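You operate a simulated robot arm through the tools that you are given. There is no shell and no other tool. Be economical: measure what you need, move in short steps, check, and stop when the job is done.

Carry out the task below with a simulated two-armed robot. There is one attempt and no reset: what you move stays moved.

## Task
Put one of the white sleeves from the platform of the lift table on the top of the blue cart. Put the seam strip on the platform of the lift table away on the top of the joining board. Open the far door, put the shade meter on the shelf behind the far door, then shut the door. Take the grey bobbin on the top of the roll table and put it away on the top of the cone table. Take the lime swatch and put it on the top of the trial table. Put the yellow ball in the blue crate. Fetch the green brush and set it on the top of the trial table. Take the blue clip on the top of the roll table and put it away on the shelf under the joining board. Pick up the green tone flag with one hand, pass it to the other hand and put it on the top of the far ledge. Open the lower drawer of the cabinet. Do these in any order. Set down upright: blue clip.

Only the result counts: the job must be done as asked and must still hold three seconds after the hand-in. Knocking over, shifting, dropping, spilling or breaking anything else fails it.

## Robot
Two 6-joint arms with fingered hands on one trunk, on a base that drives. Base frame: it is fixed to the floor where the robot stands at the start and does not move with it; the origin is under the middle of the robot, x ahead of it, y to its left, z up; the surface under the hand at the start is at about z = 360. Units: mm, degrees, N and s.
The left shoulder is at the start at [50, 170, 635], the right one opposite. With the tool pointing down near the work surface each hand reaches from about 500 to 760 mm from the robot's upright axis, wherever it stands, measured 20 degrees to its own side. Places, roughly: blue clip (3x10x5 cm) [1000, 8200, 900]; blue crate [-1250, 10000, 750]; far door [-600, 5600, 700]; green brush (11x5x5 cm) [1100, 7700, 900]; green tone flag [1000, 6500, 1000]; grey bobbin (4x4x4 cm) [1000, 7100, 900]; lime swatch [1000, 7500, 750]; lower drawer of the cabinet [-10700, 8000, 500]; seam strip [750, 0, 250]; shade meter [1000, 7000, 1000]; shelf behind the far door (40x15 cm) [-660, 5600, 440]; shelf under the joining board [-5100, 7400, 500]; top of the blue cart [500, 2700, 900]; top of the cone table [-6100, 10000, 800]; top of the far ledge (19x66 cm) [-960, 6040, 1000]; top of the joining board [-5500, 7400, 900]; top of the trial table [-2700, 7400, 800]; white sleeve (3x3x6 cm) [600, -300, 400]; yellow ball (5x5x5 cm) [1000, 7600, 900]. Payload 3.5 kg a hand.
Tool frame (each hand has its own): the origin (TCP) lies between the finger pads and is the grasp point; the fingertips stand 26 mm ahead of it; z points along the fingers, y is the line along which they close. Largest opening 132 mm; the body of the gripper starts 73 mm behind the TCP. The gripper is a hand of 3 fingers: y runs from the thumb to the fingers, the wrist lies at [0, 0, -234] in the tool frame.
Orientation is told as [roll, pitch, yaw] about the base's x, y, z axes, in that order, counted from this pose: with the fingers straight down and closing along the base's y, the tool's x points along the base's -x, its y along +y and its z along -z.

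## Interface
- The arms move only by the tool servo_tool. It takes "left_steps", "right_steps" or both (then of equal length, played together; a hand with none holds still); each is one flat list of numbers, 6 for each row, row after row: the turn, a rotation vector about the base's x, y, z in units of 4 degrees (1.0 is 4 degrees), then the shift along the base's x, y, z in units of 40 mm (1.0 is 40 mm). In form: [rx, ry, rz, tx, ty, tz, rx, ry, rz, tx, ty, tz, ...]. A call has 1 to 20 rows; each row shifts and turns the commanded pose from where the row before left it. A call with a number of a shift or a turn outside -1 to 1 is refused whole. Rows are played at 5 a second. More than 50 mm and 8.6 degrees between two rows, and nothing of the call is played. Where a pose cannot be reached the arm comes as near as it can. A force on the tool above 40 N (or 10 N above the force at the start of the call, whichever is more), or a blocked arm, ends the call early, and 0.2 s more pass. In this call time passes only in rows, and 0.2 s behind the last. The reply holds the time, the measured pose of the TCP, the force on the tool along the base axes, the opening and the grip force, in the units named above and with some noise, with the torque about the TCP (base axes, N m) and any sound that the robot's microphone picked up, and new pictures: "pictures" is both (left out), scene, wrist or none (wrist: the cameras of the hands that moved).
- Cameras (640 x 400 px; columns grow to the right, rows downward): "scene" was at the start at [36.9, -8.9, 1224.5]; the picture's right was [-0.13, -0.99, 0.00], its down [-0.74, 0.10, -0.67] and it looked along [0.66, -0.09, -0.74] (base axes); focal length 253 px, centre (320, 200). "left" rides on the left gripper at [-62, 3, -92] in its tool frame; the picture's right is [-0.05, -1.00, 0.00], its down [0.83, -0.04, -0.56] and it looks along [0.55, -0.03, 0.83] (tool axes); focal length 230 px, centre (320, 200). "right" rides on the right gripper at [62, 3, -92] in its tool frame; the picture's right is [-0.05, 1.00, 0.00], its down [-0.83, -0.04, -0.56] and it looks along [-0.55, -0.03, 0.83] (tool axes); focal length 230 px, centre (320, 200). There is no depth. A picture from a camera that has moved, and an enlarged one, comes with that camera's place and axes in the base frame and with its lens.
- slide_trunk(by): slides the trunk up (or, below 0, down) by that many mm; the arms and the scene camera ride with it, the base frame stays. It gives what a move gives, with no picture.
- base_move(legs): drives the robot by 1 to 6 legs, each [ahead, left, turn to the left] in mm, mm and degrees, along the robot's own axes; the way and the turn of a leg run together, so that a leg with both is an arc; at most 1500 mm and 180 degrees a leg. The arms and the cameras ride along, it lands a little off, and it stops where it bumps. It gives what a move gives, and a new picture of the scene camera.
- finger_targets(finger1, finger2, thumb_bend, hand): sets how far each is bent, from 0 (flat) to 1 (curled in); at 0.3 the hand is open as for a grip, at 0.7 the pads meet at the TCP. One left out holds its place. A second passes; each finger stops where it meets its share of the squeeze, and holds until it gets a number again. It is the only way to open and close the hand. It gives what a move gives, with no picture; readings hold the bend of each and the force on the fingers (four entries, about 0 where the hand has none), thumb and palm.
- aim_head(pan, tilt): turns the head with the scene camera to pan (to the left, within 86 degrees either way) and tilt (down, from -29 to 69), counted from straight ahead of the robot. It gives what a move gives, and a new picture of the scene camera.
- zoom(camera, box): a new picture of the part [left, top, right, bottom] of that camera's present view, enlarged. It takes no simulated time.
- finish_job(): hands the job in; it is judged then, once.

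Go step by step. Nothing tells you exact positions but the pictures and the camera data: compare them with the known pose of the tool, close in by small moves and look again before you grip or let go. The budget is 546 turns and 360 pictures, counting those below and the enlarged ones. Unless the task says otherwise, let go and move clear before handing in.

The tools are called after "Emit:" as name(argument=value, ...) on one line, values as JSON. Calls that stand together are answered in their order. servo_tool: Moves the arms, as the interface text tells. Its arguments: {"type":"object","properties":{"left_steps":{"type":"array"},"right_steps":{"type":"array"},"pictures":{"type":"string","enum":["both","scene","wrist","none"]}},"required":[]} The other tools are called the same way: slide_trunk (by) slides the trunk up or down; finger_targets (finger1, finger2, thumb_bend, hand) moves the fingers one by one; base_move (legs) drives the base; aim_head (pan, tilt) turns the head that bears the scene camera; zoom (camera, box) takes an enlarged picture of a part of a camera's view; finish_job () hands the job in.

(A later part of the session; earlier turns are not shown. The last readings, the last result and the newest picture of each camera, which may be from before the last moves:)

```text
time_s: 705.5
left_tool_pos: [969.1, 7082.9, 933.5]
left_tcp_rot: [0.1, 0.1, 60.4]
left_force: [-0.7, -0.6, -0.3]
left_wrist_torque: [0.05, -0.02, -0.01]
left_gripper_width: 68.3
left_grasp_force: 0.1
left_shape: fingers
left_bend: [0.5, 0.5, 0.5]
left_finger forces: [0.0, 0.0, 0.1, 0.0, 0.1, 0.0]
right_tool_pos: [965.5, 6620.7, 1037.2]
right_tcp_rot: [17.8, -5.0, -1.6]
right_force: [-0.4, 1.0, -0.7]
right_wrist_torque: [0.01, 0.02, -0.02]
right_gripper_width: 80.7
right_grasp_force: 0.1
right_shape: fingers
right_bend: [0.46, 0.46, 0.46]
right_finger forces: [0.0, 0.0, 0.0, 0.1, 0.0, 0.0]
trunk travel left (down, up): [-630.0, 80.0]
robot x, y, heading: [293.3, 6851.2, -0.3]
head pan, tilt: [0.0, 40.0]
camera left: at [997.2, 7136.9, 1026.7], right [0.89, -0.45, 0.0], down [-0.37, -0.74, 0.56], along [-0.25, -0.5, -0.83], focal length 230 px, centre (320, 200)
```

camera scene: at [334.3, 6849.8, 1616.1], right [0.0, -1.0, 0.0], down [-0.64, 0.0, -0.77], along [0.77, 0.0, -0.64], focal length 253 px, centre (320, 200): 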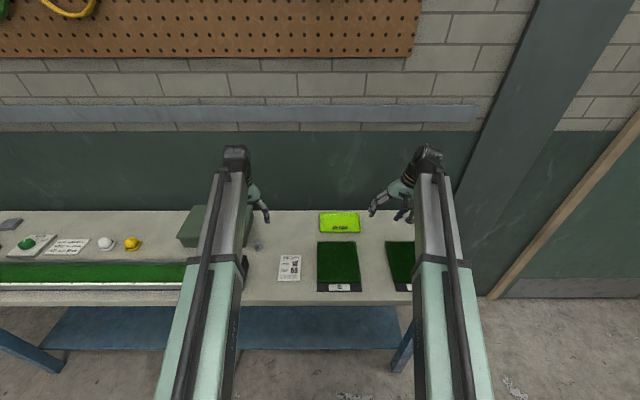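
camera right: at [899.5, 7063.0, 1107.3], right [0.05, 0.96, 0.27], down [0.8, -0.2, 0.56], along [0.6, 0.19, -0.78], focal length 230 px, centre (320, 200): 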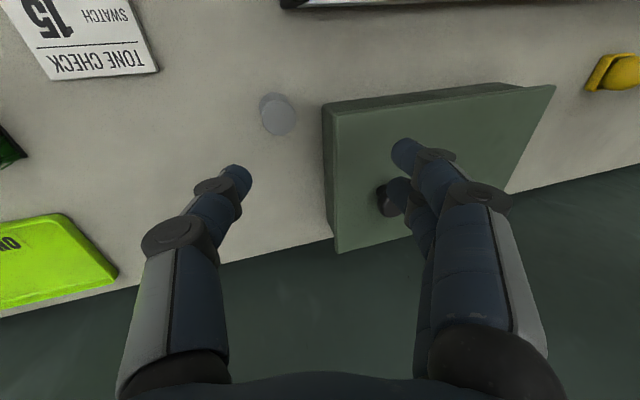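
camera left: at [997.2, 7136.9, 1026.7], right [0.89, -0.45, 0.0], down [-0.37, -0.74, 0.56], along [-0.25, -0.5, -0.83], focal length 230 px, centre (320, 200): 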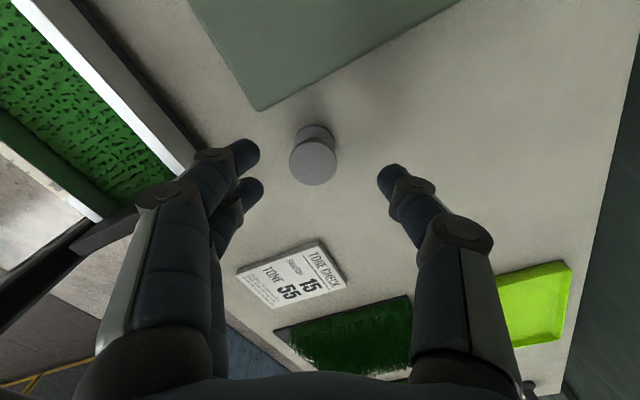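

Emit:
servo_tool(left_steps=[0, 0, 0, -0.08, 0, -0.5, 0, 0, 0, 0, 0, -0.45, 0, 0, 0, 0, 0, -0.2, 0, 0, 0, 0, 0, 0], pictures="none")

Emit:
finger_targets(hand="left", finger1=0.7, finger2=0.7, thumb_bend=0.7)

Emit:
zoom(camera="left", box=[120, 50, 520, 300])

```text
time_s: 706.5
left_tool_pos: [965.9, 7081.7, 889.6]
left_tcp_rot: [0.0, 0.1, 60.2]
left_force: [0.2, -0.6, -0.8]
left_wrist_torque: [0.0, -0.02, 0.01]
left_gripper_width: 68.4
left_grasp_force: 0.0
left_shape: fingers
left_bend: [0.5, 0.5, 0.5]
left_finger forces: [0.1, 0.0, 0.0, 0.0, 0.0, 0.0]
right_tool_pos: [964.5, 6621.2, 1039.5]
right_tcp_rot: [17.8, -5.0, -1.6]
right_force: [0.4, 0.9, 0.4]
right_wrist_torque: [-0.03, 0.0, -0.01]
right_gripper_width: 80.7
right_grasp_force: 0.1
right_shape: fingers
right_bend: [0.46, 0.46, 0.46]
right_finger forces: [0.0, 0.0, 0.0, 0.1, 0.0, 0.1]
trunk travel left (down, up): [-630.0, 80.0]
robot x, y, heading: [292.2, 6847.1, -0.4]
head pan, tilt: [0.0, 40.0]
```

```text
time_s: 707.5
left_tool_pos: [965.8, 7082.8, 888.0]
left_tcp_rot: [0.0, 0.2, 60.3]
left_force: [1.1, -0.6, 0.3]
left_wrist_torque: [0.0, 0.0, -0.02]
left_gripper_width: 25.8
left_grasp_force: 10.4
left_shape: fingers
left_bend: [0.64, 0.63, 0.65]
left_finger forces: [5.1, 5.5, 0.0, 0.1, 10.3, 0.0]
right_tool_pos: [964.5, 6621.1, 1037.6]
right_tcp_rot: [17.8, -5.0, -1.6]
right_force: [-0.4, -0.8, 1.1]
right_wrist_torque: [0.03, 0.01, -0.01]
right_gripper_width: 80.8
right_grasp_force: 0.0
right_shape: fingers
right_bend: [0.46, 0.46, 0.46]
right_finger forces: [0.0, 0.1, 0.0, 0.1, 0.1, 0.0]
trunk travel left (down, up): [-630.0, 80.0]
robot x, y, heading: [291.2, 6852.3, -0.1]
head pan, tilt: [0.0, 40.0]
```

```text
1.60 times, centred on (320, 175) of left
camera zoom: at [994.2, 7136.0, 981.4], right [0.89, -0.45, 0.0], down [-0.37, -0.74, 0.56], along [-0.25, -0.5, -0.83], focal length 368 px, centre (320, 240)
```

zoom: 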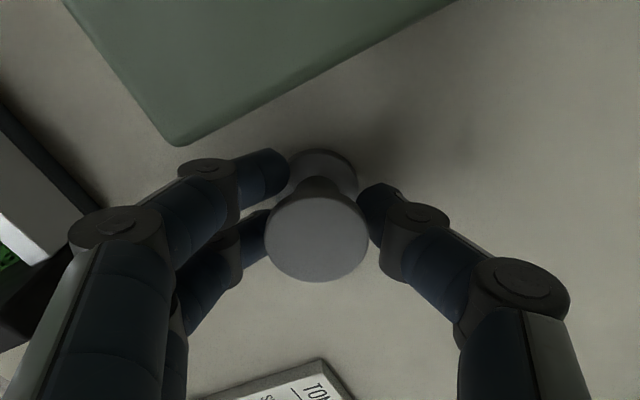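

Gripped. I tighten slightly, lift, and turn the hand back; then move to the ball.

Emit:
finger_targets(hand="left", finger1=0.72, finger2=0.72, thumb_bend=0.72)

Emit:
servo_tool(left_steps=[0, 0, 0, 0, 0, 0.4, 0, 0, 0, 0, 0, 0.9, 0, 0, 0, 0, 0, 0.9, 0, 0, -1, 0, 0, 0.9, 0, 0, -1, 0, 0, 0.9, 0, 0, -1, 0, 0, 0.3, 0, 0, -1, 0, 0, 0, 0, 0, -1, 0, 0, 0, 0, 0, -1, 0, 0, 0, 0, 0, -1, 0, 0, 0, 0, 0, -1, 0, 0, 0, 0, 0, -1, 0, 0, 0, 0, 0, -1, 0, 0, 0, 0, 0, -1, 0, 0, 0, 0, 0, -1, 0, 0, 0, 0, 0, -1, 0, 0, 0, 0, 0, -1, 0, 0, 0, 0, 0, -1, 0, 0, 0], pictures="wrist")

Emit:
base_move(legs=[[-60, 0, 0], [0, 900, 0], [0, 35, 0]])

Emit:
zoom(camera="right", box=[0, 0, 640, 400])

```text
time_s: 708.5
left_tool_pos: [965.4, 7081.6, 887.0]
left_tcp_rot: [0.1, 0.1, 60.3]
left_force: [0.5, 0.8, 0.8]
left_wrist_torque: [-0.03, -0.02, 0.02]
left_gripper_width: 25.5
left_grasp_force: 14.8
left_shape: fingers
left_bend: [0.67, 0.66, 0.66]
left_finger forces: [7.1, 7.8, 0.0, 0.0, 14.4, 0.0]
right_tool_pos: [963.8, 6621.7, 1037.9]
right_tcp_rot: [17.7, -4.9, -1.6]
right_force: [0.1, -0.4, 0.3]
right_wrist_torque: [0.01, 0.03, -0.02]
right_gripper_width: 80.6
right_grasp_force: 0.1
right_shape: fingers
right_bend: [0.46, 0.46, 0.46]
right_finger forces: [0.0, 0.0, 0.1, 0.1, 0.0, 0.0]
trunk travel left (down, up): [-630.0, 80.0]
robot x, y, heading: [292.9, 6849.4, 0.1]
head pan, tilt: [0.0, 40.0]
```

```text
time_s: 712.3
left_tool_pos: [965.7, 7083.3, 1058.9]
left_tcp_rot: [0.0, 0.1, 0.2]
left_force: [-0.1, 0.7, 0.1]
left_wrist_torque: [0.0, 0.02, 0.01]
left_gripper_width: 25.4
left_grasp_force: 14.6
left_shape: fingers
left_bend: [0.67, 0.66, 0.66]
left_finger forces: [7.2, 7.8, 0.0, 0.1, 14.2, 0.1]
right_tool_pos: [964.4, 6621.8, 1038.5]
right_tcp_rot: [17.8, -5.0, -1.6]
right_force: [1.0, 0.9, -0.7]
right_wrist_torque: [-0.02, 0.0, 0.03]
right_gripper_width: 80.4
right_grasp_force: 0.0
right_shape: fingers
right_bend: [0.46, 0.46, 0.46]
right_finger forces: [0.0, 0.1, 0.1, 0.0, 0.0, 0.1]
trunk travel left (down, up): [-630.0, 80.0]
robot x, y, heading: [289.5, 6847.6, 0.1]
head pan, tilt: [0.0, 40.0]
camera left: at [1027.2, 7085.1, 1152.5], right [0.06, -1.0, 0.0], down [-0.83, -0.05, 0.56], along [-0.56, -0.03, -0.83], focal length 230 px, centre (320, 200)
```

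left: 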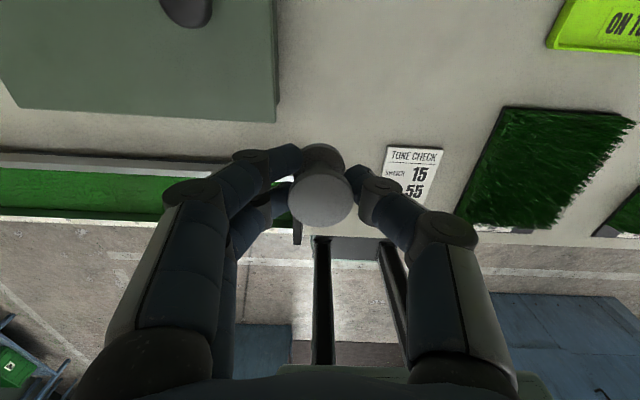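

```text
time_s: 718.2
left_tool_pos: [909.5, 8038.7, 1058.0]
left_tcp_rot: [0.1, 0.1, 0.4]
left_force: [-0.6, -0.3, 0.3]
left_wrist_torque: [-0.01, -0.03, 0.02]
left_gripper_width: 25.2
left_grasp_force: 14.6
left_shape: fingers
left_bend: [0.67, 0.66, 0.66]
left_finger forces: [7.2, 7.8, 0.0, 0.0, 14.3, 0.0]
right_tool_pos: [907.7, 7576.4, 1037.5]
right_tcp_rot: [17.7, -4.9, -1.6]
right_force: [-0.5, 0.9, 0.3]
right_wrist_torque: [-0.03, -0.02, 0.01]
right_gripper_width: 80.7
right_grasp_force: 0.0
right_shape: fingers
right_bend: [0.46, 0.46, 0.46]
right_finger forces: [0.0, 0.0, 0.0, 0.1, 0.0, 0.1]
trunk travel left (down, up): [-630.0, 80.0]
robot x, y, heading: [233.8, 7805.3, -0.3]
head pan, tilt: [0.0, 40.0]
camera scene: at [278.5, 7806.8, 1616.1], right [0.0, -1.0, 0.0], down [-0.64, 0.0, -0.77], along [0.77, 0.0, -0.64], focal length 253 px, centre (320, 200)
```

scene: 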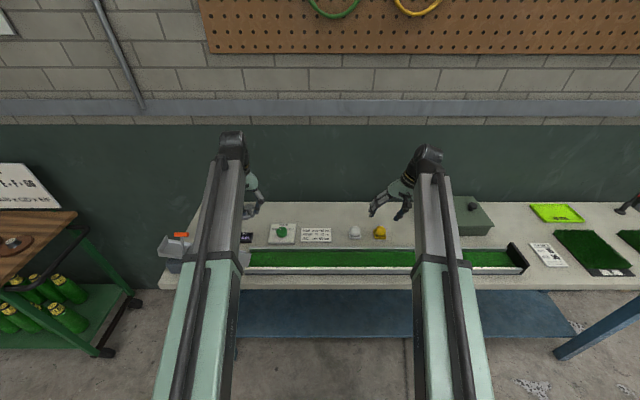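

```text
1.00 times, centred on (320, 200) of right (not enlarged: the box is as wide or as high as the picture)
camera zoom: at [840.1, 7553.7, 1122.7], right [0.05, 0.95, 0.31], down [0.78, -0.23, 0.59], along [0.63, 0.21, -0.75], focal length 230 px, centre (320, 200)
```

zoom: 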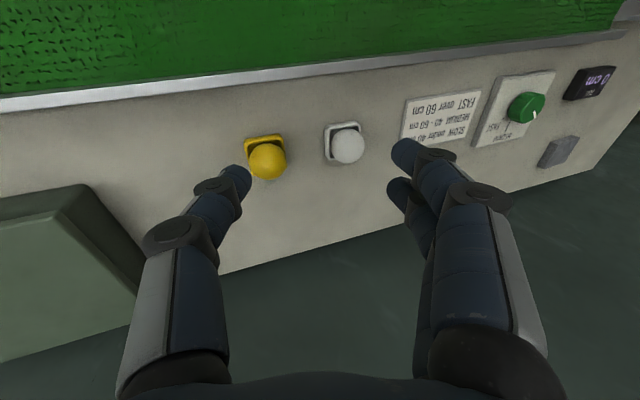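

The yellow ball is at (964, 7561). I drive forward 60 mm and position the right hand over it.

Emit:
base_move(legs=[[60, 0, 0]])

Emit:
finger_targets(hand="right", finger1=0.47, finger2=0.47, thumb_bend=0.47)

Emit:
servo_tool(right_steps=[0, 0, 0, 0, -0.8, -0.4, 0, 0, 0, 0, -0.4, -0.7, 0, 0, 0, 0, 0, -0.8], pictures="wrist")

```text
time_s: 719.2
left_tool_pos: [970.6, 8037.4, 1058.7]
left_tcp_rot: [0.1, 0.1, 0.4]
left_force: [0.5, 1.0, -0.7]
left_wrist_torque: [0.0, 0.04, -0.01]
left_gripper_width: 25.3
left_grasp_force: 14.6
left_shape: fingers
left_bend: [0.67, 0.66, 0.66]
left_finger forces: [7.2, 7.8, 0.1, 0.1, 14.3, 0.0]
right_tool_pos: [971.0, 7573.3, 1036.8]
right_tcp_rot: [17.8, -4.8, -1.6]
right_force: [0.5, -0.7, 0.1]
right_wrist_torque: [0.0, 0.04, 0.01]
right_gripper_width: 80.7
right_grasp_force: 0.0
right_shape: fingers
right_bend: [0.46, 0.46, 0.46]
right_finger forces: [0.0, 0.0, 0.0, 0.1, 0.0, 0.0]
trunk travel left (down, up): [-630.0, 80.0]
robot x, y, heading: [295.6, 7801.1, -0.1]
head pan, tilt: [0.0, 40.0]
camera scene: at [340.9, 7803.5, 1616.0], right [0.0, -1.0, 0.0], down [-0.64, 0.0, -0.77], along [0.77, 0.0, -0.64], focal length 253 px, centre (320, 200)
```

scene: 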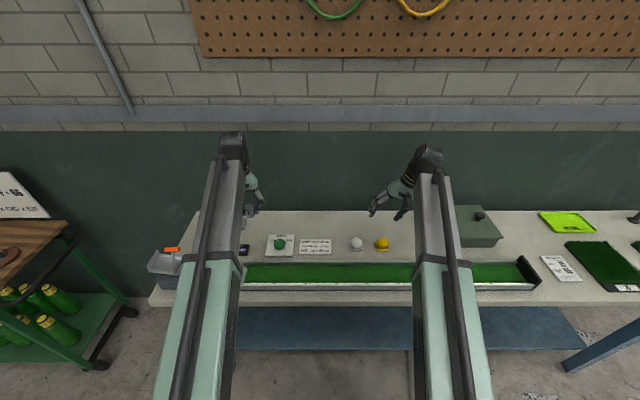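

```text
time_s: 720.2
left_tool_pos: [969.1, 8036.8, 1058.6]
left_tcp_rot: [0.2, 0.1, 0.4]
left_force: [0.3, 0.1, -0.7]
left_wrist_torque: [0.03, 0.01, 0.03]
left_gripper_width: 25.4
left_grasp_force: 14.9
left_shape: fingers
left_bend: [0.67, 0.66, 0.66]
left_finger forces: [7.3, 7.8, 0.0, 0.1, 14.3, 0.0]
right_tool_pos: [969.2, 7574.7, 1038.2]
right_tcp_rot: [17.8, -5.0, -1.7]
right_force: [-0.1, -0.1, 0.4]
right_wrist_torque: [0.0, 0.0, 0.0]
right_gripper_width: 78.6
right_grasp_force: 0.0
right_shape: fingers
right_bend: [0.47, 0.47, 0.47]
right_finger forces: [0.1, 0.1, 0.0, 0.0, 0.1, 0.1]
trunk travel left (down, up): [-630.0, 80.0]
robot x, y, heading: [293.7, 7803.4, -0.1]
head pan, tilt: [0.0, 40.0]
```

```text
time_s: 721.0
left_tool_pos: [968.7, 8035.6, 1059.0]
left_tcp_rot: [0.0, 0.0, 0.5]
left_force: [0.3, -0.4, -0.5]
left_wrist_torque: [0.0, 0.03, 0.0]
left_gripper_width: 25.5
left_grasp_force: 15.5
left_shape: fingers
left_bend: [0.67, 0.66, 0.66]
left_finger forces: [7.3, 7.9, 0.0, 0.0, 14.3, 0.1]
right_tool_pos: [967.1, 7527.8, 962.3]
right_tcp_rot: [17.9, -5.0, -1.6]
right_force: [-0.3, -0.9, 0.1]
right_wrist_torque: [0.0, 0.0, -0.01]
right_gripper_width: 78.2
right_grasp_force: 0.1
right_shape: fingers
right_bend: [0.47, 0.47, 0.47]
right_finger forces: [0.0, 0.0, 0.1, 0.0, 0.0, 0.0]
trunk travel left (down, up): [-630.0, 80.0]
robot x, y, heading: [293.9, 7803.6, -0.3]
head pan, tilt: [0.0, 40.0]
camera right: at [899.5, 7503.8, 1046.8], right [0.05, 0.95, 0.31], down [0.78, -0.23, 0.59], along [0.63, 0.21, -0.75], focal length 230 px, centre (320, 200)
```

right: 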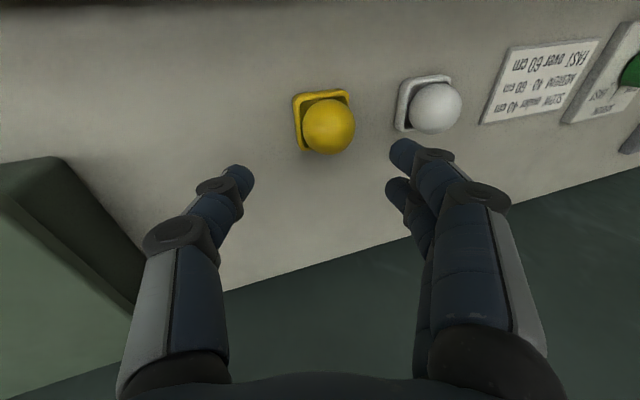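

Emit:
servo_tool(right_steps=[0, 0, 0, -0.02, 0.25, -0.6, 0, 0, 0, -0.02, 0.25, -0.6, 0, 0, 0, 0, 0.2, -0.45, 0, 0, 0, 0, 0, 0], pictures="wrist")

```text
time_s: 722.0
left_tool_pos: [968.9, 8036.4, 1058.9]
left_tcp_rot: [0.1, 0.0, 0.4]
left_force: [-0.1, 0.6, -0.5]
left_wrist_torque: [0.02, -0.02, 0.04]
left_gripper_width: 25.5
left_grasp_force: 14.6
left_shape: fingers
left_bend: [0.67, 0.66, 0.66]
left_finger forces: [7.2, 7.9, 0.0, 0.0, 14.4, 0.1]
right_tool_pos: [965.8, 7553.7, 896.9]
right_tcp_rot: [17.8, -5.1, -1.6]
right_force: [1.3, -2.9, 15.6]
right_wrist_torque: [-0.81, -0.01, 0.05]
right_gripper_width: 78.4
right_grasp_force: 7.8
right_shape: fingers
right_bend: [0.47, 0.47, 0.47]
right_finger forces: [0.1, 0.0, 0.0, 0.0, 15.5, 0.1]
trunk travel left (down, up): [-630.0, 80.0]
robot x, y, heading: [294.0, 7805.8, -0.1]
head pan, tilt: [0.0, 40.0]
camera right: at [896.9, 7531.3, 981.1], right [0.05, 0.95, 0.31], down [0.78, -0.23, 0.59], along [0.63, 0.21, -0.75], focal length 230 px, centre (320, 200)
```

right: 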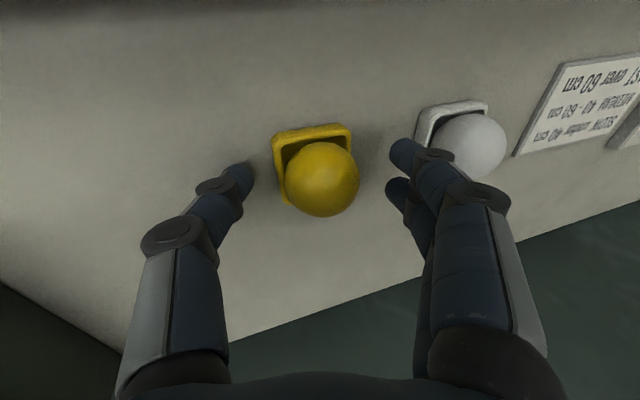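

The thumb touches the table. I raise 7 mm and close on the ball.

Emit:
servo_tool(right_steps=[0, 0, 0, 0, 0, 0.18, 0, 0, 0, 0, 0, 0], pictures="none")

Emit:
finger_targets(hand="right", finger1=0.66, finger2=0.66, thumb_bend=0.66)

Emit:
zoom(camera="right", box=[120, 50, 520, 300])

```text
time_s: 722.6
left_tool_pos: [968.8, 8036.4, 1059.5]
left_tcp_rot: [0.1, 0.1, 0.4]
left_force: [0.0, 0.1, 0.1]
left_wrist_torque: [0.01, 0.01, 0.03]
left_gripper_width: 25.2
left_grasp_force: 14.4
left_shape: fingers
left_bend: [0.67, 0.66, 0.66]
left_finger forces: [7.1, 7.8, 0.0, 0.0, 14.3, 0.0]
right_tool_pos: [966.2, 7553.9, 903.3]
right_tcp_rot: [17.8, -5.0, -1.5]
right_force: [-0.1, 0.3, -0.5]
right_wrist_torque: [-0.02, 0.02, 0.0]
right_gripper_width: 78.1
right_grasp_force: 0.0
right_shape: fingers
right_bend: [0.47, 0.47, 0.47]
right_finger forces: [0.0, 0.1, 0.0, 0.0, 0.0, 0.1]
trunk travel left (down, up): [-630.0, 80.0]
robot x, y, heading: [289.3, 7801.6, -0.4]
head pan, tilt: [0.0, 40.0]
```

```text
time_s: 723.6
left_tool_pos: [968.5, 8035.6, 1058.7]
left_tcp_rot: [0.1, 0.2, 0.3]
left_force: [0.1, -0.1, -0.3]
left_wrist_torque: [0.0, 0.03, 0.0]
left_gripper_width: 25.6
left_grasp_force: 13.9
left_shape: fingers
left_bend: [0.67, 0.66, 0.66]
left_finger forces: [7.2, 7.8, 0.1, 0.0, 14.3, 0.0]
right_tool_pos: [966.9, 7554.0, 902.2]
right_tcp_rot: [17.8, -5.0, -1.6]
right_force: [-0.6, 0.4, -0.1]
right_wrist_torque: [0.01, -0.01, -0.04]
right_gripper_width: 37.3
right_grasp_force: 9.0
right_shape: fingers
right_bend: [0.6, 0.6, 0.62]
right_finger forces: [4.1, 4.7, 0.0, 0.0, 8.9, 0.0]
trunk travel left (down, up): [-630.0, 80.0]
robot x, y, heading: [295.9, 7802.9, -0.3]
head pan, tilt: [0.0, 40.0]
```

```text
1.60 times, centred on (320, 175) of right
camera zoom: at [897.8, 7531.6, 987.0], right [0.05, 0.95, 0.31], down [0.78, -0.23, 0.59], along [0.63, 0.21, -0.75], focal length 368 px, centre (320, 240)
```

zoom: 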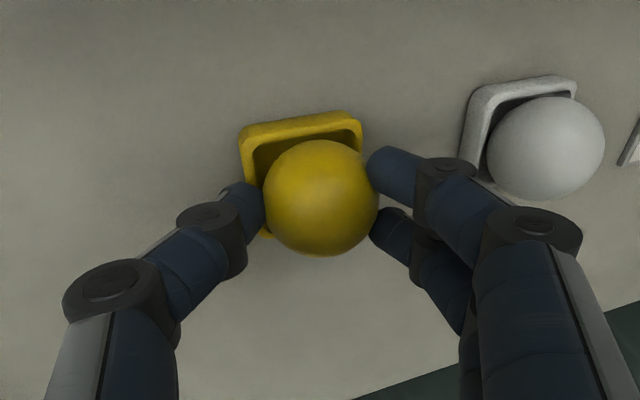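

Emit:
finger_targets(hand="right", finger1=0.68, finger2=0.68, thumb_bend=0.67)

Emit:
servo_tool(right_steps=[0, 0, 0, 0, 0, 0.3, 0, 0, 0, 0, 0, 0.5, 0, 0, 0, 0, 0, 0.7], pictures="wrist")

```text
time_s: 724.6
left_tool_pos: [968.7, 8036.2, 1058.9]
left_tcp_rot: [0.1, 0.1, 0.5]
left_force: [0.7, 0.7, 0.2]
left_wrist_torque: [-0.01, 0.0, -0.02]
left_gripper_width: 25.5
left_grasp_force: 14.7
left_shape: fingers
left_bend: [0.67, 0.66, 0.66]
left_finger forces: [7.1, 7.8, 0.1, 0.0, 14.3, 0.0]
right_tool_pos: [966.6, 7553.8, 902.9]
right_tcp_rot: [17.8, -5.1, -1.6]
right_force: [0.5, -0.7, -0.1]
right_wrist_torque: [-0.03, 0.0, -0.03]
right_gripper_width: 36.9
right_grasp_force: 10.7
right_shape: fingers
right_bend: [0.61, 0.6, 0.62]
right_finger forces: [5.2, 5.9, 0.0, 0.0, 11.0, 0.1]
trunk travel left (down, up): [-630.0, 80.0]
robot x, y, heading: [299.1, 7803.7, -0.2]
head pan, tilt: [0.0, 40.0]
```

```text
time_s: 725.4
left_tool_pos: [969.5, 8036.7, 1059.0]
left_tcp_rot: [0.1, 0.2, 0.4]
left_force: [-0.3, -0.2, -0.7]
left_wrist_torque: [-0.01, 0.01, 0.04]
left_gripper_width: 25.2
left_grasp_force: 15.2
left_shape: fingers
left_bend: [0.67, 0.66, 0.66]
left_finger forces: [7.3, 7.7, 0.0, 0.0, 14.3, 0.0]
right_tool_pos: [967.1, 7554.4, 963.9]
right_tcp_rot: [17.8, -5.0, -1.7]
right_force: [0.1, -0.3, -0.3]
right_wrist_torque: [-0.01, -0.02, -0.02]
right_gripper_width: 36.9
right_grasp_force: 10.9
right_shape: fingers
right_bend: [0.61, 0.6, 0.62]
right_finger forces: [5.2, 5.8, 0.0, 0.0, 11.0, 0.0]
trunk travel left (down, up): [-630.0, 80.0]
robot x, y, heading: [292.8, 7801.0, -0.2]
head pan, tilt: [0.0, 40.0]
camera right: at [898.0, 7532.3, 1048.3], right [0.05, 0.95, 0.31], down [0.78, -0.23, 0.59], along [0.63, 0.21, -0.75], focal length 230 px, centre (320, 200)
```

right: 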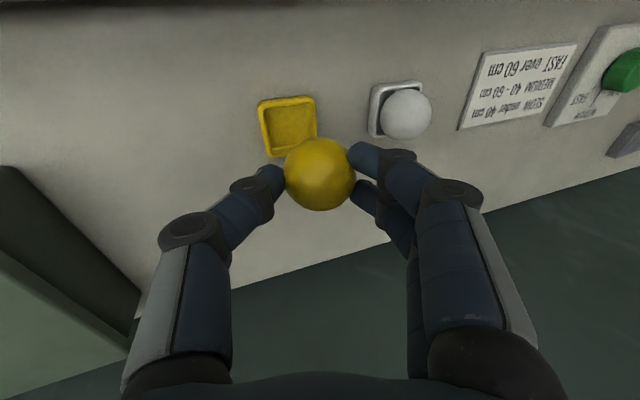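

The ball came out cleanly; the cup stays. I raise, back off, turn and drive to the crate bench.

Emit:
servo_tool(right_steps=[0, 0, 0, 0, -0.1, 0.9, 0, 0, 0, 0, -0.1, 0.9, 0, 0, 0, 0, -0.1, 0.5], pictures="none")

Emit:
base_move(legs=[[-550, 0, 0], [0, 0, 45], [0, 0, 45], [1350, 0, 0]])

Emit:
aim_head(pan=40, tilt=30)

```text
time_s: 726.2
left_tool_pos: [969.7, 8036.8, 1059.2]
left_tcp_rot: [0.1, 0.1, 0.4]
left_force: [0.1, 0.1, -0.1]
left_wrist_torque: [-0.01, 0.01, -0.01]
left_gripper_width: 25.3
left_grasp_force: 14.9
left_shape: fingers
left_bend: [0.67, 0.66, 0.66]
left_finger forces: [7.2, 7.7, 0.0, 0.1, 14.3, 0.0]
right_tool_pos: [965.8, 7541.8, 1056.6]
right_tcp_rot: [17.8, -4.9, -1.6]
right_force: [0.3, 0.3, -1.5]
right_wrist_torque: [0.02, 0.0, -0.02]
right_gripper_width: 36.9
right_grasp_force: 10.9
right_shape: fingers
right_bend: [0.61, 0.6, 0.62]
right_finger forces: [5.2, 5.8, 0.1, 0.0, 11.0, 0.0]
trunk travel left (down, up): [-630.0, 80.0]
robot x, y, heading: [292.8, 7804.6, -0.2]
head pan, tilt: [0.0, 40.0]
```

```text
time_s: 739.9
left_tool_pos: [-470.1, 9847.3, 1058.1]
left_tcp_rot: [0.0, 0.1, 90.0]
left_force: [0.0, 0.6, -1.0]
left_wrist_torque: [0.01, -0.01, 0.0]
left_gripper_width: 25.3
left_grasp_force: 14.3
left_shape: fingers
left_bend: [0.67, 0.67, 0.66]
left_finger forces: [7.2, 7.6, 0.1, 0.0, 14.0, 0.1]
right_tool_pos: [24.3, 9841.0, 1056.9]
right_tcp_rot: [17.8, -4.9, 88.1]
right_force: [-0.3, 0.5, -0.2]
right_wrist_torque: [0.04, 0.02, -0.02]
right_gripper_width: 36.6
right_grasp_force: 10.6
right_shape: fingers
right_bend: [0.61, 0.6, 0.62]
right_finger forces: [5.0, 5.7, 0.0, 0.1, 10.8, 0.1]
trunk travel left (down, up): [-630.0, 80.0]
robot x, y, heading: [-242.8, 9172.3, 89.4]
head pan, tilt: [0.0, 40.0]
camera scene: at [-241.8, 9218.2, 1616.1], right [1.0, -0.01, 0.0], down [-0.01, -0.64, -0.77], along [0.01, 0.77, -0.64], focal length 253 px, centre (320, 200)
```

scene: 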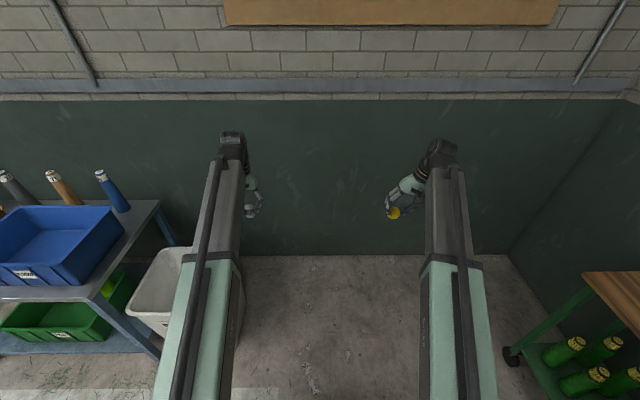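

```text
time_s: 740.9
left_tool_pos: [-471.3, 9847.1, 1059.6]
left_tcp_rot: [0.1, 0.1, 90.0]
left_force: [-0.5, 1.3, -0.4]
left_wrist_torque: [0.01, 0.0, -0.01]
left_gripper_width: 25.2
left_grasp_force: 14.7
left_shape: fingers
left_bend: [0.67, 0.67, 0.66]
left_finger forces: [7.2, 7.6, 0.1, 0.0, 14.0, 0.0]
right_tool_pos: [23.6, 9841.7, 1055.9]
right_tcp_rot: [17.8, -5.0, 88.1]
right_force: [-0.5, 0.9, -0.2]
right_wrist_torque: [-0.02, 0.01, 0.01]
right_gripper_width: 36.6
right_grasp_force: 10.8
right_shape: fingers
right_bend: [0.61, 0.6, 0.62]
right_finger forces: [4.9, 5.7, 0.0, 0.0, 10.9, 0.0]
trunk travel left (down, up): [-630.0, 80.0]
robot x, y, heading: [-243.0, 9171.7, 89.3]
head pan, tilt: [40.0, 30.0]
camera scene: at [-300.0, 9202.7, 1631.4], right [0.77, 0.63, 0.0], down [0.32, -0.39, -0.87], along [-0.55, 0.67, -0.5], focal length 253 px, centre (320, 200)
```

scene: 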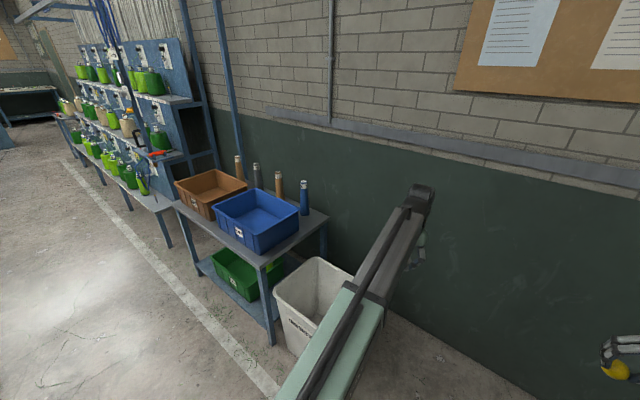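

The blue crate is centred near (−1375, 9930). I strafe left to bring the right hand over it.

Emit:
base_move(legs=[[0, 1400, 0.6]])

Emit:
aim_head(pan=0, tilt=45)

Emit:
zoom(camera="right", box=[0, 0, 640, 400])

```text
time_s: 748.0
left_tool_pos: [-1915.7, 9834.4, 1059.2]
left_tcp_rot: [0.1, 0.1, 91.7]
left_force: [0.0, 1.2, -0.6]
left_wrist_torque: [0.02, 0.02, 0.01]
left_gripper_width: 25.5
left_grasp_force: 14.2
left_shape: fingers
left_bend: [0.67, 0.67, 0.66]
left_finger forces: [7.3, 7.5, 0.0, 0.1, 14.0, 0.1]
right_tool_pos: [-1422.3, 9841.7, 1056.4]
right_tcp_rot: [17.8, -5.0, 89.7]
right_force: [-0.2, -0.4, 0.3]
right_wrist_torque: [0.01, 0.04, 0.0]
right_gripper_width: 36.5
right_grasp_force: 10.9
right_shape: fingers
right_bend: [0.61, 0.6, 0.62]
right_finger forces: [5.0, 5.8, 0.0, 0.1, 10.8, 0.0]
trunk travel left (down, up): [-630.0, 80.0]
robot x, y, heading: [-1668.3, 9165.4, 90.9]
head pan, tilt: [40.0, 30.0]
camera scene: at [-1727.2, 9195.0, 1631.4], right [0.75, 0.66, 0.0], down [0.33, -0.38, -0.87], along [-0.57, 0.65, -0.5], focal length 253 px, centre (320, 200)
```

scene: 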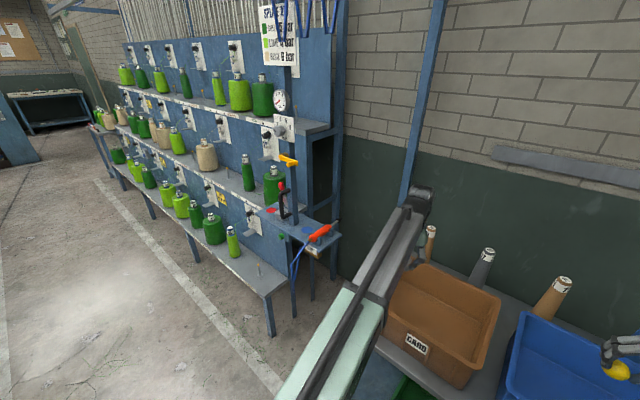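

```text
time_s: 749.1
left_tool_pos: [-1916.0, 9833.8, 1059.7]
left_tcp_rot: [0.0, 0.2, 91.6]
left_force: [0.2, -0.1, 0.3]
left_wrist_torque: [-0.02, -0.02, -0.01]
left_gripper_width: 25.3
left_grasp_force: 14.1
left_shape: fingers
left_bend: [0.67, 0.67, 0.66]
left_finger forces: [7.4, 7.6, 0.0, 0.1, 14.0, 0.0]
right_tool_pos: [-1420.8, 9842.4, 1056.4]
right_tcp_rot: [17.7, -5.1, 89.7]
right_force: [0.0, 0.9, -0.7]
right_wrist_torque: [0.0, -0.02, -0.01]
right_gripper_width: 36.3
right_grasp_force: 11.2
right_shape: fingers
right_bend: [0.61, 0.6, 0.62]
right_finger forces: [4.9, 5.8, 0.0, 0.1, 10.8, 0.0]
trunk travel left (down, up): [-630.0, 80.0]
robot x, y, heading: [-1666.8, 9162.9, 91.0]
head pan, tilt: [0.0, 45.0]
camera scene: at [-1669.0, 9208.1, 1608.9], right [1.0, 0.02, 0.0], down [0.01, -0.71, -0.71], along [-0.01, 0.71, -0.71], focal length 253 px, centre (320, 200)
```

scene: 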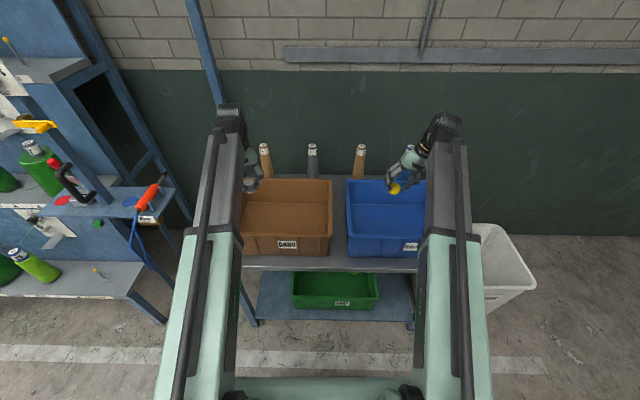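

```text
1.00 times, centred on (320, 200) of right (not enlarged: the box is as wide or as high as the picture)
camera zoom: at [-1395.4, 9773.6, 1140.2], right [-0.95, 0.03, 0.31], down [0.22, 0.78, 0.59], along [-0.22, 0.62, -0.75], focal length 230 px, centre (320, 200)
```

zoom: 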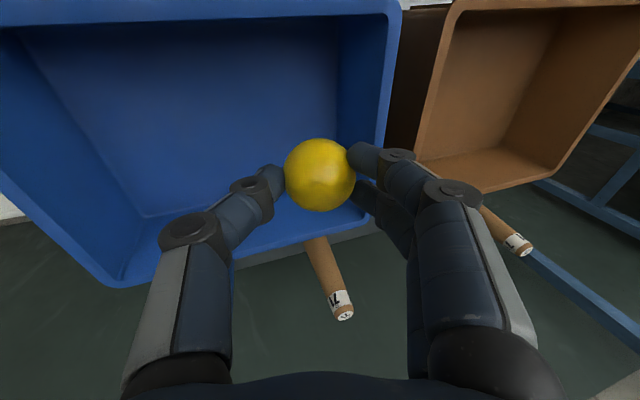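

The crate spans x −1567…−1237, y 9744…10091. I drive 70 mm forward and lower the ball into it.

Emit:
base_move(legs=[[70, 0, 0]])

Emit:
servo_tool(right_steps=[0, 0, 0, 0.1, 0, -0.9, 0, 0, 0, 0.1, 0, -0.9, 0, 0, 0, 0, 0, -0.9, 0, 0, 0, 0, 0, -0.9, 0, 0, 0, 0, 0, -0.5], pictures="wrist")

```text
time_s: 750.1
left_tool_pos: [-1916.6, 9907.4, 1058.1]
left_tcp_rot: [0.2, 0.2, 91.6]
left_force: [0.6, 0.0, 0.0]
left_wrist_torque: [-0.05, -0.03, 0.0]
left_gripper_width: 25.5
left_grasp_force: 15.0
left_shape: fingers
left_bend: [0.67, 0.67, 0.66]
left_finger forces: [7.3, 7.6, 0.0, 0.1, 14.1, 0.0]
right_tool_pos: [-1422.7, 9914.4, 1055.4]
right_tcp_rot: [17.8, -4.9, 89.8]
right_force: [-0.4, 0.1, -0.6]
right_wrist_torque: [-0.05, 0.02, -0.01]
right_gripper_width: 36.4
right_grasp_force: 10.7
right_shape: fingers
right_bend: [0.61, 0.6, 0.62]
right_finger forces: [5.0, 5.9, 0.1, 0.0, 10.8, 0.0]
trunk travel left (down, up): [-630.0, 80.0]
robot x, y, heading: [-1671.2, 9239.5, 90.9]
head pan, tilt: [0.0, 45.0]
camera scene: at [-1670.2, 9281.7, 1608.8], right [1.0, 0.02, 0.0], down [0.01, -0.71, -0.71], along [-0.01, 0.71, -0.71], focal length 253 px, centre (320, 200)
```

scene: 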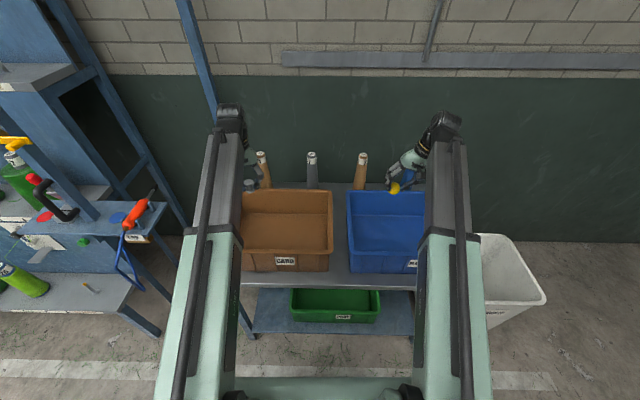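

```text
time_s: 751.3
left_tool_pos: [-1916.3, 9906.3, 1057.8]
left_tcp_rot: [0.1, 0.1, 91.6]
left_force: [-0.5, 0.2, -1.2]
left_wrist_torque: [-0.01, -0.01, 0.03]
left_gripper_width: 25.6
left_grasp_force: 14.1
left_shape: fingers
left_bend: [0.67, 0.67, 0.66]
left_finger forces: [7.3, 7.5, 0.1, 0.0, 14.0, 0.1]
right_tool_pos: [-1414.7, 9915.4, 890.6]
right_tcp_rot: [17.8, -4.9, 89.7]
right_force: [0.6, 0.4, -0.2]
right_wrist_torque: [-0.02, -0.03, 0.01]
right_gripper_width: 36.3
right_grasp_force: 10.7
right_shape: fingers
right_bend: [0.61, 0.6, 0.62]
right_finger forces: [5.0, 5.8, 0.0, 0.0, 10.8, 0.1]
trunk travel left (down, up): [-630.0, 80.0]
robot x, y, heading: [-1664.8, 9236.9, 91.0]
head pan, tilt: [0.0, 45.0]
camera right: at [-1387.8, 9846.2, 975.3], right [-0.95, 0.03, 0.31], down [0.22, 0.78, 0.58], along [-0.22, 0.62, -0.75], focal length 230 px, centre (320, 200)
```

right: 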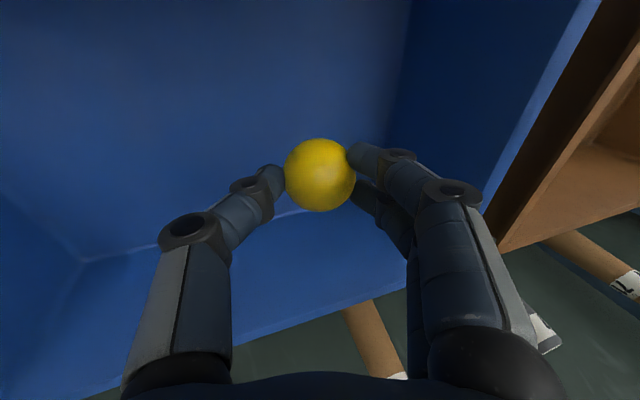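

Emit:
servo_tool(right_steps=[0, 0, 0, 0, 0, -0.6, 0, 0, 0, 0, 0, -0.4, 0, 0, 0, 0, 0, -0.2, 0, 0, 0, 0, 0, -0.15, 0, 0, 0, 0, 0, -0.15, 0, 0, 0, 0, 0, -0.15, 0, 0, 0, 0, 0, -0.15, 0, 0, 0, 0, 0, 0], pictures="wrist")

```text
time_s: 753.1
left_tool_pos: [-1917.6, 9906.0, 1058.3]
left_tcp_rot: [0.2, 0.0, 91.6]
left_force: [-0.6, 0.5, -0.3]
left_wrist_torque: [0.01, 0.01, 0.01]
left_gripper_width: 25.0
left_grasp_force: 14.7
left_shape: fingers
left_bend: [0.67, 0.67, 0.66]
left_finger forces: [7.3, 7.6, 0.0, 0.0, 14.0, 0.0]
right_tool_pos: [-1414.6, 9914.2, 820.1]
right_tcp_rot: [17.8, -5.0, 89.8]
right_force: [0.0, 0.7, -0.9]
right_wrist_torque: [0.02, -0.01, -0.04]
right_gripper_width: 36.5
right_grasp_force: 10.4
right_shape: fingers
right_bend: [0.61, 0.6, 0.62]
right_finger forces: [5.0, 5.8, 0.0, 0.1, 10.8, 0.1]
trunk travel left (down, up): [-630.0, 80.0]
robot x, y, heading: [-1669.2, 9236.7, 91.0]
head pan, tilt: [0.0, 45.0]
camera right: at [-1387.9, 9845.4, 904.4], right [-0.95, 0.03, 0.31], down [0.22, 0.78, 0.59], along [-0.22, 0.62, -0.75], focal length 230 px, centre (320, 200)
```

right: 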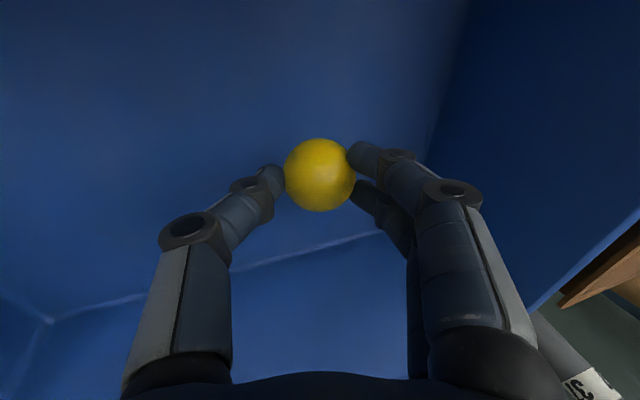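

Emit:
servo_tool(right_steps=[0, 0, 0, 0, 0, -0.5, 0, 0, 0, 0, 0, -0.4, 0, 0, 0, 0, 0, -0.2, 0, 0, 0, 0, 0, -0.15, 0, 0, 0, 0, 0, -0.15, 0, 0, 0, 0, 0, -0.1, 0, 0, 0, 0, 0, 0], pictures="wrist")

```text
time_s: 754.7
left_tool_pos: [-1918.0, 9904.2, 1059.2]
left_tcp_rot: [0.1, 0.0, 91.6]
left_force: [0.6, -0.3, 0.2]
left_wrist_torque: [0.02, -0.01, -0.01]
left_gripper_width: 25.5
left_grasp_force: 14.8
left_shape: fingers
left_bend: [0.67, 0.67, 0.66]
left_finger forces: [7.3, 7.6, 0.0, 0.1, 13.9, 0.0]
right_tool_pos: [-1413.9, 9914.1, 762.1]
right_tcp_rot: [17.7, -5.3, 89.7]
right_force: [-0.9, -0.5, 25.9]
right_wrist_torque: [-0.01, -0.03, 0.01]
right_gripper_width: 35.4
right_grasp_force: 22.4
right_shape: fingers
right_bend: [0.6, 0.59, 0.66]
right_finger forces: [8.8, 10.4, 0.0, 0.0, 26.1, 0.0]
trunk travel left (down, up): [-630.0, 80.0]
robot x, y, heading: [-1672.7, 9236.4, 90.8]
head pan, tilt: [0.0, 45.0]
camera right: at [-1388.6, 9843.9, 846.9], right [-0.95, 0.03, 0.31], down [0.21, 0.78, 0.59], along [-0.22, 0.63, -0.75], focal length 230 px, centre (320, 200)
```

right: 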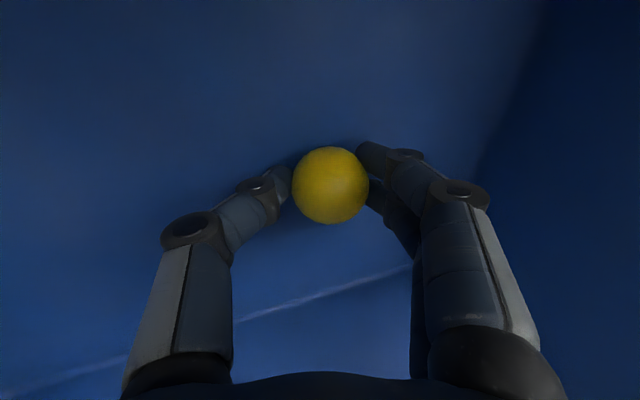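

The ball touches the crate floor. I release it, and lift the hand out.

Emit:
finger_targets(hand="right", finger1=0.45, finger2=0.45, thumb_bend=0.5)

Emit:
servo_tool(right_steps=[0, 0, 0, 0.05, -0.05, 0.3, 0, 0, 0, 0.1, 0, 0.7, 0, 0, 0, 0, 0, 0.9, 0, 0, 0, 0, 0, 0.9, 0, 0, 0, 0, 0, 0.9, 0, 0, 0, 0, 0, 0.9, 0, 0, 0, 0, 0, 0.9, 0, 0, 0, 0, 0, 0.9, 0, 0, 0, 0, 0, 0.9], pictures="wrist")

```text
time_s: 755.7
left_tool_pos: [-1917.7, 9903.0, 1060.7]
left_tcp_rot: [0.1, -0.1, 91.6]
left_force: [0.2, -0.6, -0.6]
left_wrist_torque: [-0.02, -0.02, 0.02]
left_gripper_width: 25.1
left_grasp_force: 14.8
left_shape: fingers
left_bend: [0.67, 0.67, 0.66]
left_finger forces: [7.4, 7.6, 0.0, 0.0, 14.0, 0.1]
right_tool_pos: [-1415.2, 9913.1, 762.8]
right_tcp_rot: [17.7, -5.2, 89.7]
right_force: [4.6, -0.3, 33.0]
right_wrist_torque: [-0.06, -0.67, 0.0]
right_gripper_width: 57.6
right_grasp_force: 16.6
right_shape: fingers
right_bend: [0.45, 0.45, 0.59]
right_finger forces: [0.1, 0.0, 0.0, 0.2, 33.5, 0.0]
trunk travel left (down, up): [-630.0, 80.0]
robot x, y, heading: [-1669.1, 9238.1, 91.1]
head pan, tilt: [0.0, 45.0]
```

```text
time_s: 757.7
left_tool_pos: [-1916.7, 9905.9, 1060.6]
left_tcp_rot: [0.1, 0.1, 91.6]
left_force: [-0.2, 0.0, 0.6]
left_wrist_torque: [0.0, 0.01, 0.01]
left_gripper_width: 25.0
left_grasp_force: 14.2
left_shape: fingers
left_bend: [0.67, 0.67, 0.66]
left_finger forces: [7.4, 7.6, 0.0, 0.1, 14.0, 0.1]
right_tool_pos: [-1407.2, 9910.1, 1053.8]
right_tcp_rot: [17.8, -4.9, 89.7]
right_force: [0.5, 0.1, -0.9]
right_wrist_torque: [0.0, 0.03, 0.01]
right_gripper_width: 75.5
right_grasp_force: 0.1
right_shape: fingers
right_bend: [0.45, 0.45, 0.5]
right_finger forces: [0.1, 0.1, 0.0, 0.0, 0.2, 0.1]
trunk travel left (down, up): [-630.0, 80.0]
robot x, y, heading: [-1668.3, 9237.6, 91.0]
head pan, tilt: [0.0, 45.0]
camera right: at [-1382.0, 9842.4, 1137.1], right [-0.95, 0.03, 0.31], down [0.22, 0.78, 0.58], along [-0.22, 0.62, -0.75], focal length 230 px, centre (320, 200)
```

right: 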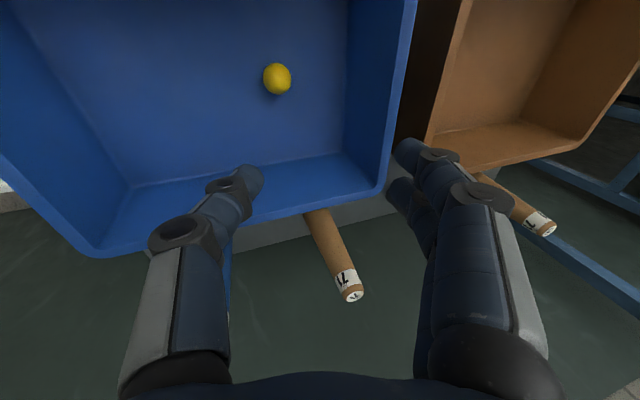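

The yellow ball lies in the blue crate. Next: carry the bobbin to the cone table.

Emit:
base_move(legs=[[-290, 0, 0], [0, 0, 45], [0, 0, 44], [1400, 0, 0], [1400, 0, 0]])

Emit:
aim_head(pan=-20, tilt=20)

```text
time_s: 777.0
left_tool_pos: [-5123.8, 8549.9, 1058.7]
left_tcp_rot: [0.1, 0.1, -175.4]
left_force: [-0.7, 0.5, -0.1]
left_wrist_torque: [-0.01, 0.01, -0.02]
left_gripper_width: 25.1
left_grasp_force: 13.7
left_shape: fingers
left_bend: [0.67, 0.67, 0.66]
left_finger forces: [7.3, 7.4, 0.1, 0.0, 13.7, 0.0]
right_tool_pos: [-5156.3, 9058.4, 1051.8]
right_tcp_rot: [17.7, -5.0, -177.3]
right_force: [-0.4, 0.6, 0.0]
right_wrist_torque: [0.01, 0.02, -0.02]
right_gripper_width: 75.7
right_grasp_force: 0.0
right_shape: fingers
right_bend: [0.45, 0.45, 0.5]
right_finger forces: [0.1, 0.1, 0.0, 0.1, 0.0, 0.1]
trunk travel left (down, up): [-630.0, 80.0]
robot x, y, heading: [-4468.5, 8836.7, -175.9]
head pan, tilt: [0.0, 45.0]
camera scene: at [-4511.4, 8833.2, 1608.8], right [-0.07, 1.0, 0.0], down [0.71, 0.05, -0.71], along [-0.7, -0.05, -0.71], focal length 253 px, centre (320, 200)
```

scene: 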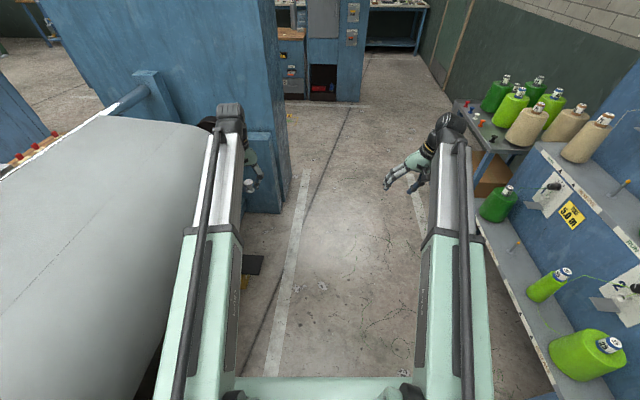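

```text
time_s: 777.9
left_tool_pos: [-5123.7, 8550.6, 1059.4]
left_tcp_rot: [0.1, 0.1, -175.3]
left_force: [0.1, -0.6, 0.7]
left_wrist_torque: [0.02, 0.03, 0.02]
left_gripper_width: 25.3
left_grasp_force: 13.9
left_shape: fingers
left_bend: [0.67, 0.67, 0.66]
left_finger forces: [7.2, 7.4, 0.1, 0.0, 13.6, 0.0]
right_tool_pos: [-5156.7, 9058.3, 1051.6]
right_tcp_rot: [17.8, -5.0, -177.3]
right_force: [-0.1, -0.7, -0.2]
right_wrist_torque: [-0.01, 0.0, -0.02]
right_gripper_width: 75.5
right_grasp_force: 0.0
right_shape: fingers
right_bend: [0.45, 0.45, 0.5]
right_finger forces: [0.0, 0.0, 0.1, 0.1, 0.0, 0.0]
trunk travel left (down, up): [-630.0, 80.0]
robot x, y, heading: [-4471.0, 8836.7, -175.9]
head pan, tilt: [-20.0, 20.0]
camera scene: at [-4519.5, 8864.4, 1647.4], right [0.27, 0.96, 0.0], down [0.33, -0.09, -0.94], along [-0.9, 0.26, -0.34], focal length 253 px, centre (320, 200)
```

scene: 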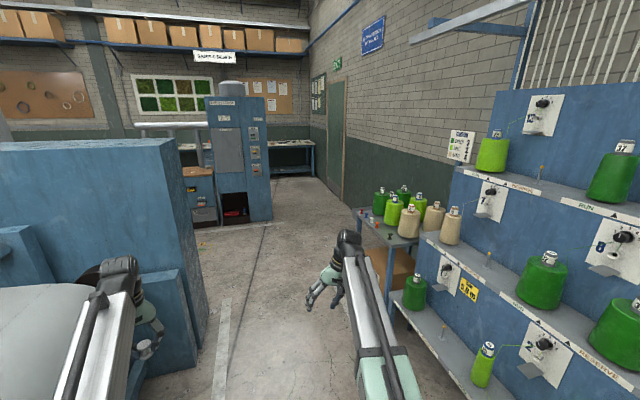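

Emit:
zoom(camera="scene", box=[330, 170, 490, 270])

```text
4.00 times, centred on (410, 220) of scene
camera zoom: at [-4519.5, 8864.4, 1647.4], right [0.27, 0.96, 0.0], down [0.33, -0.09, -0.94], along [-0.9, 0.26, -0.34], focal length 1013 px, centre (-40, 120)
```

zoom: 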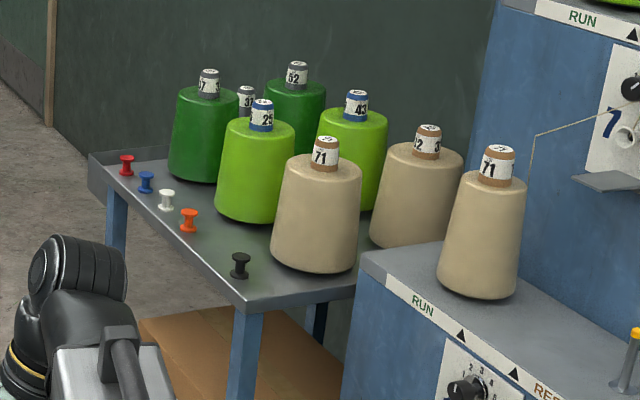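

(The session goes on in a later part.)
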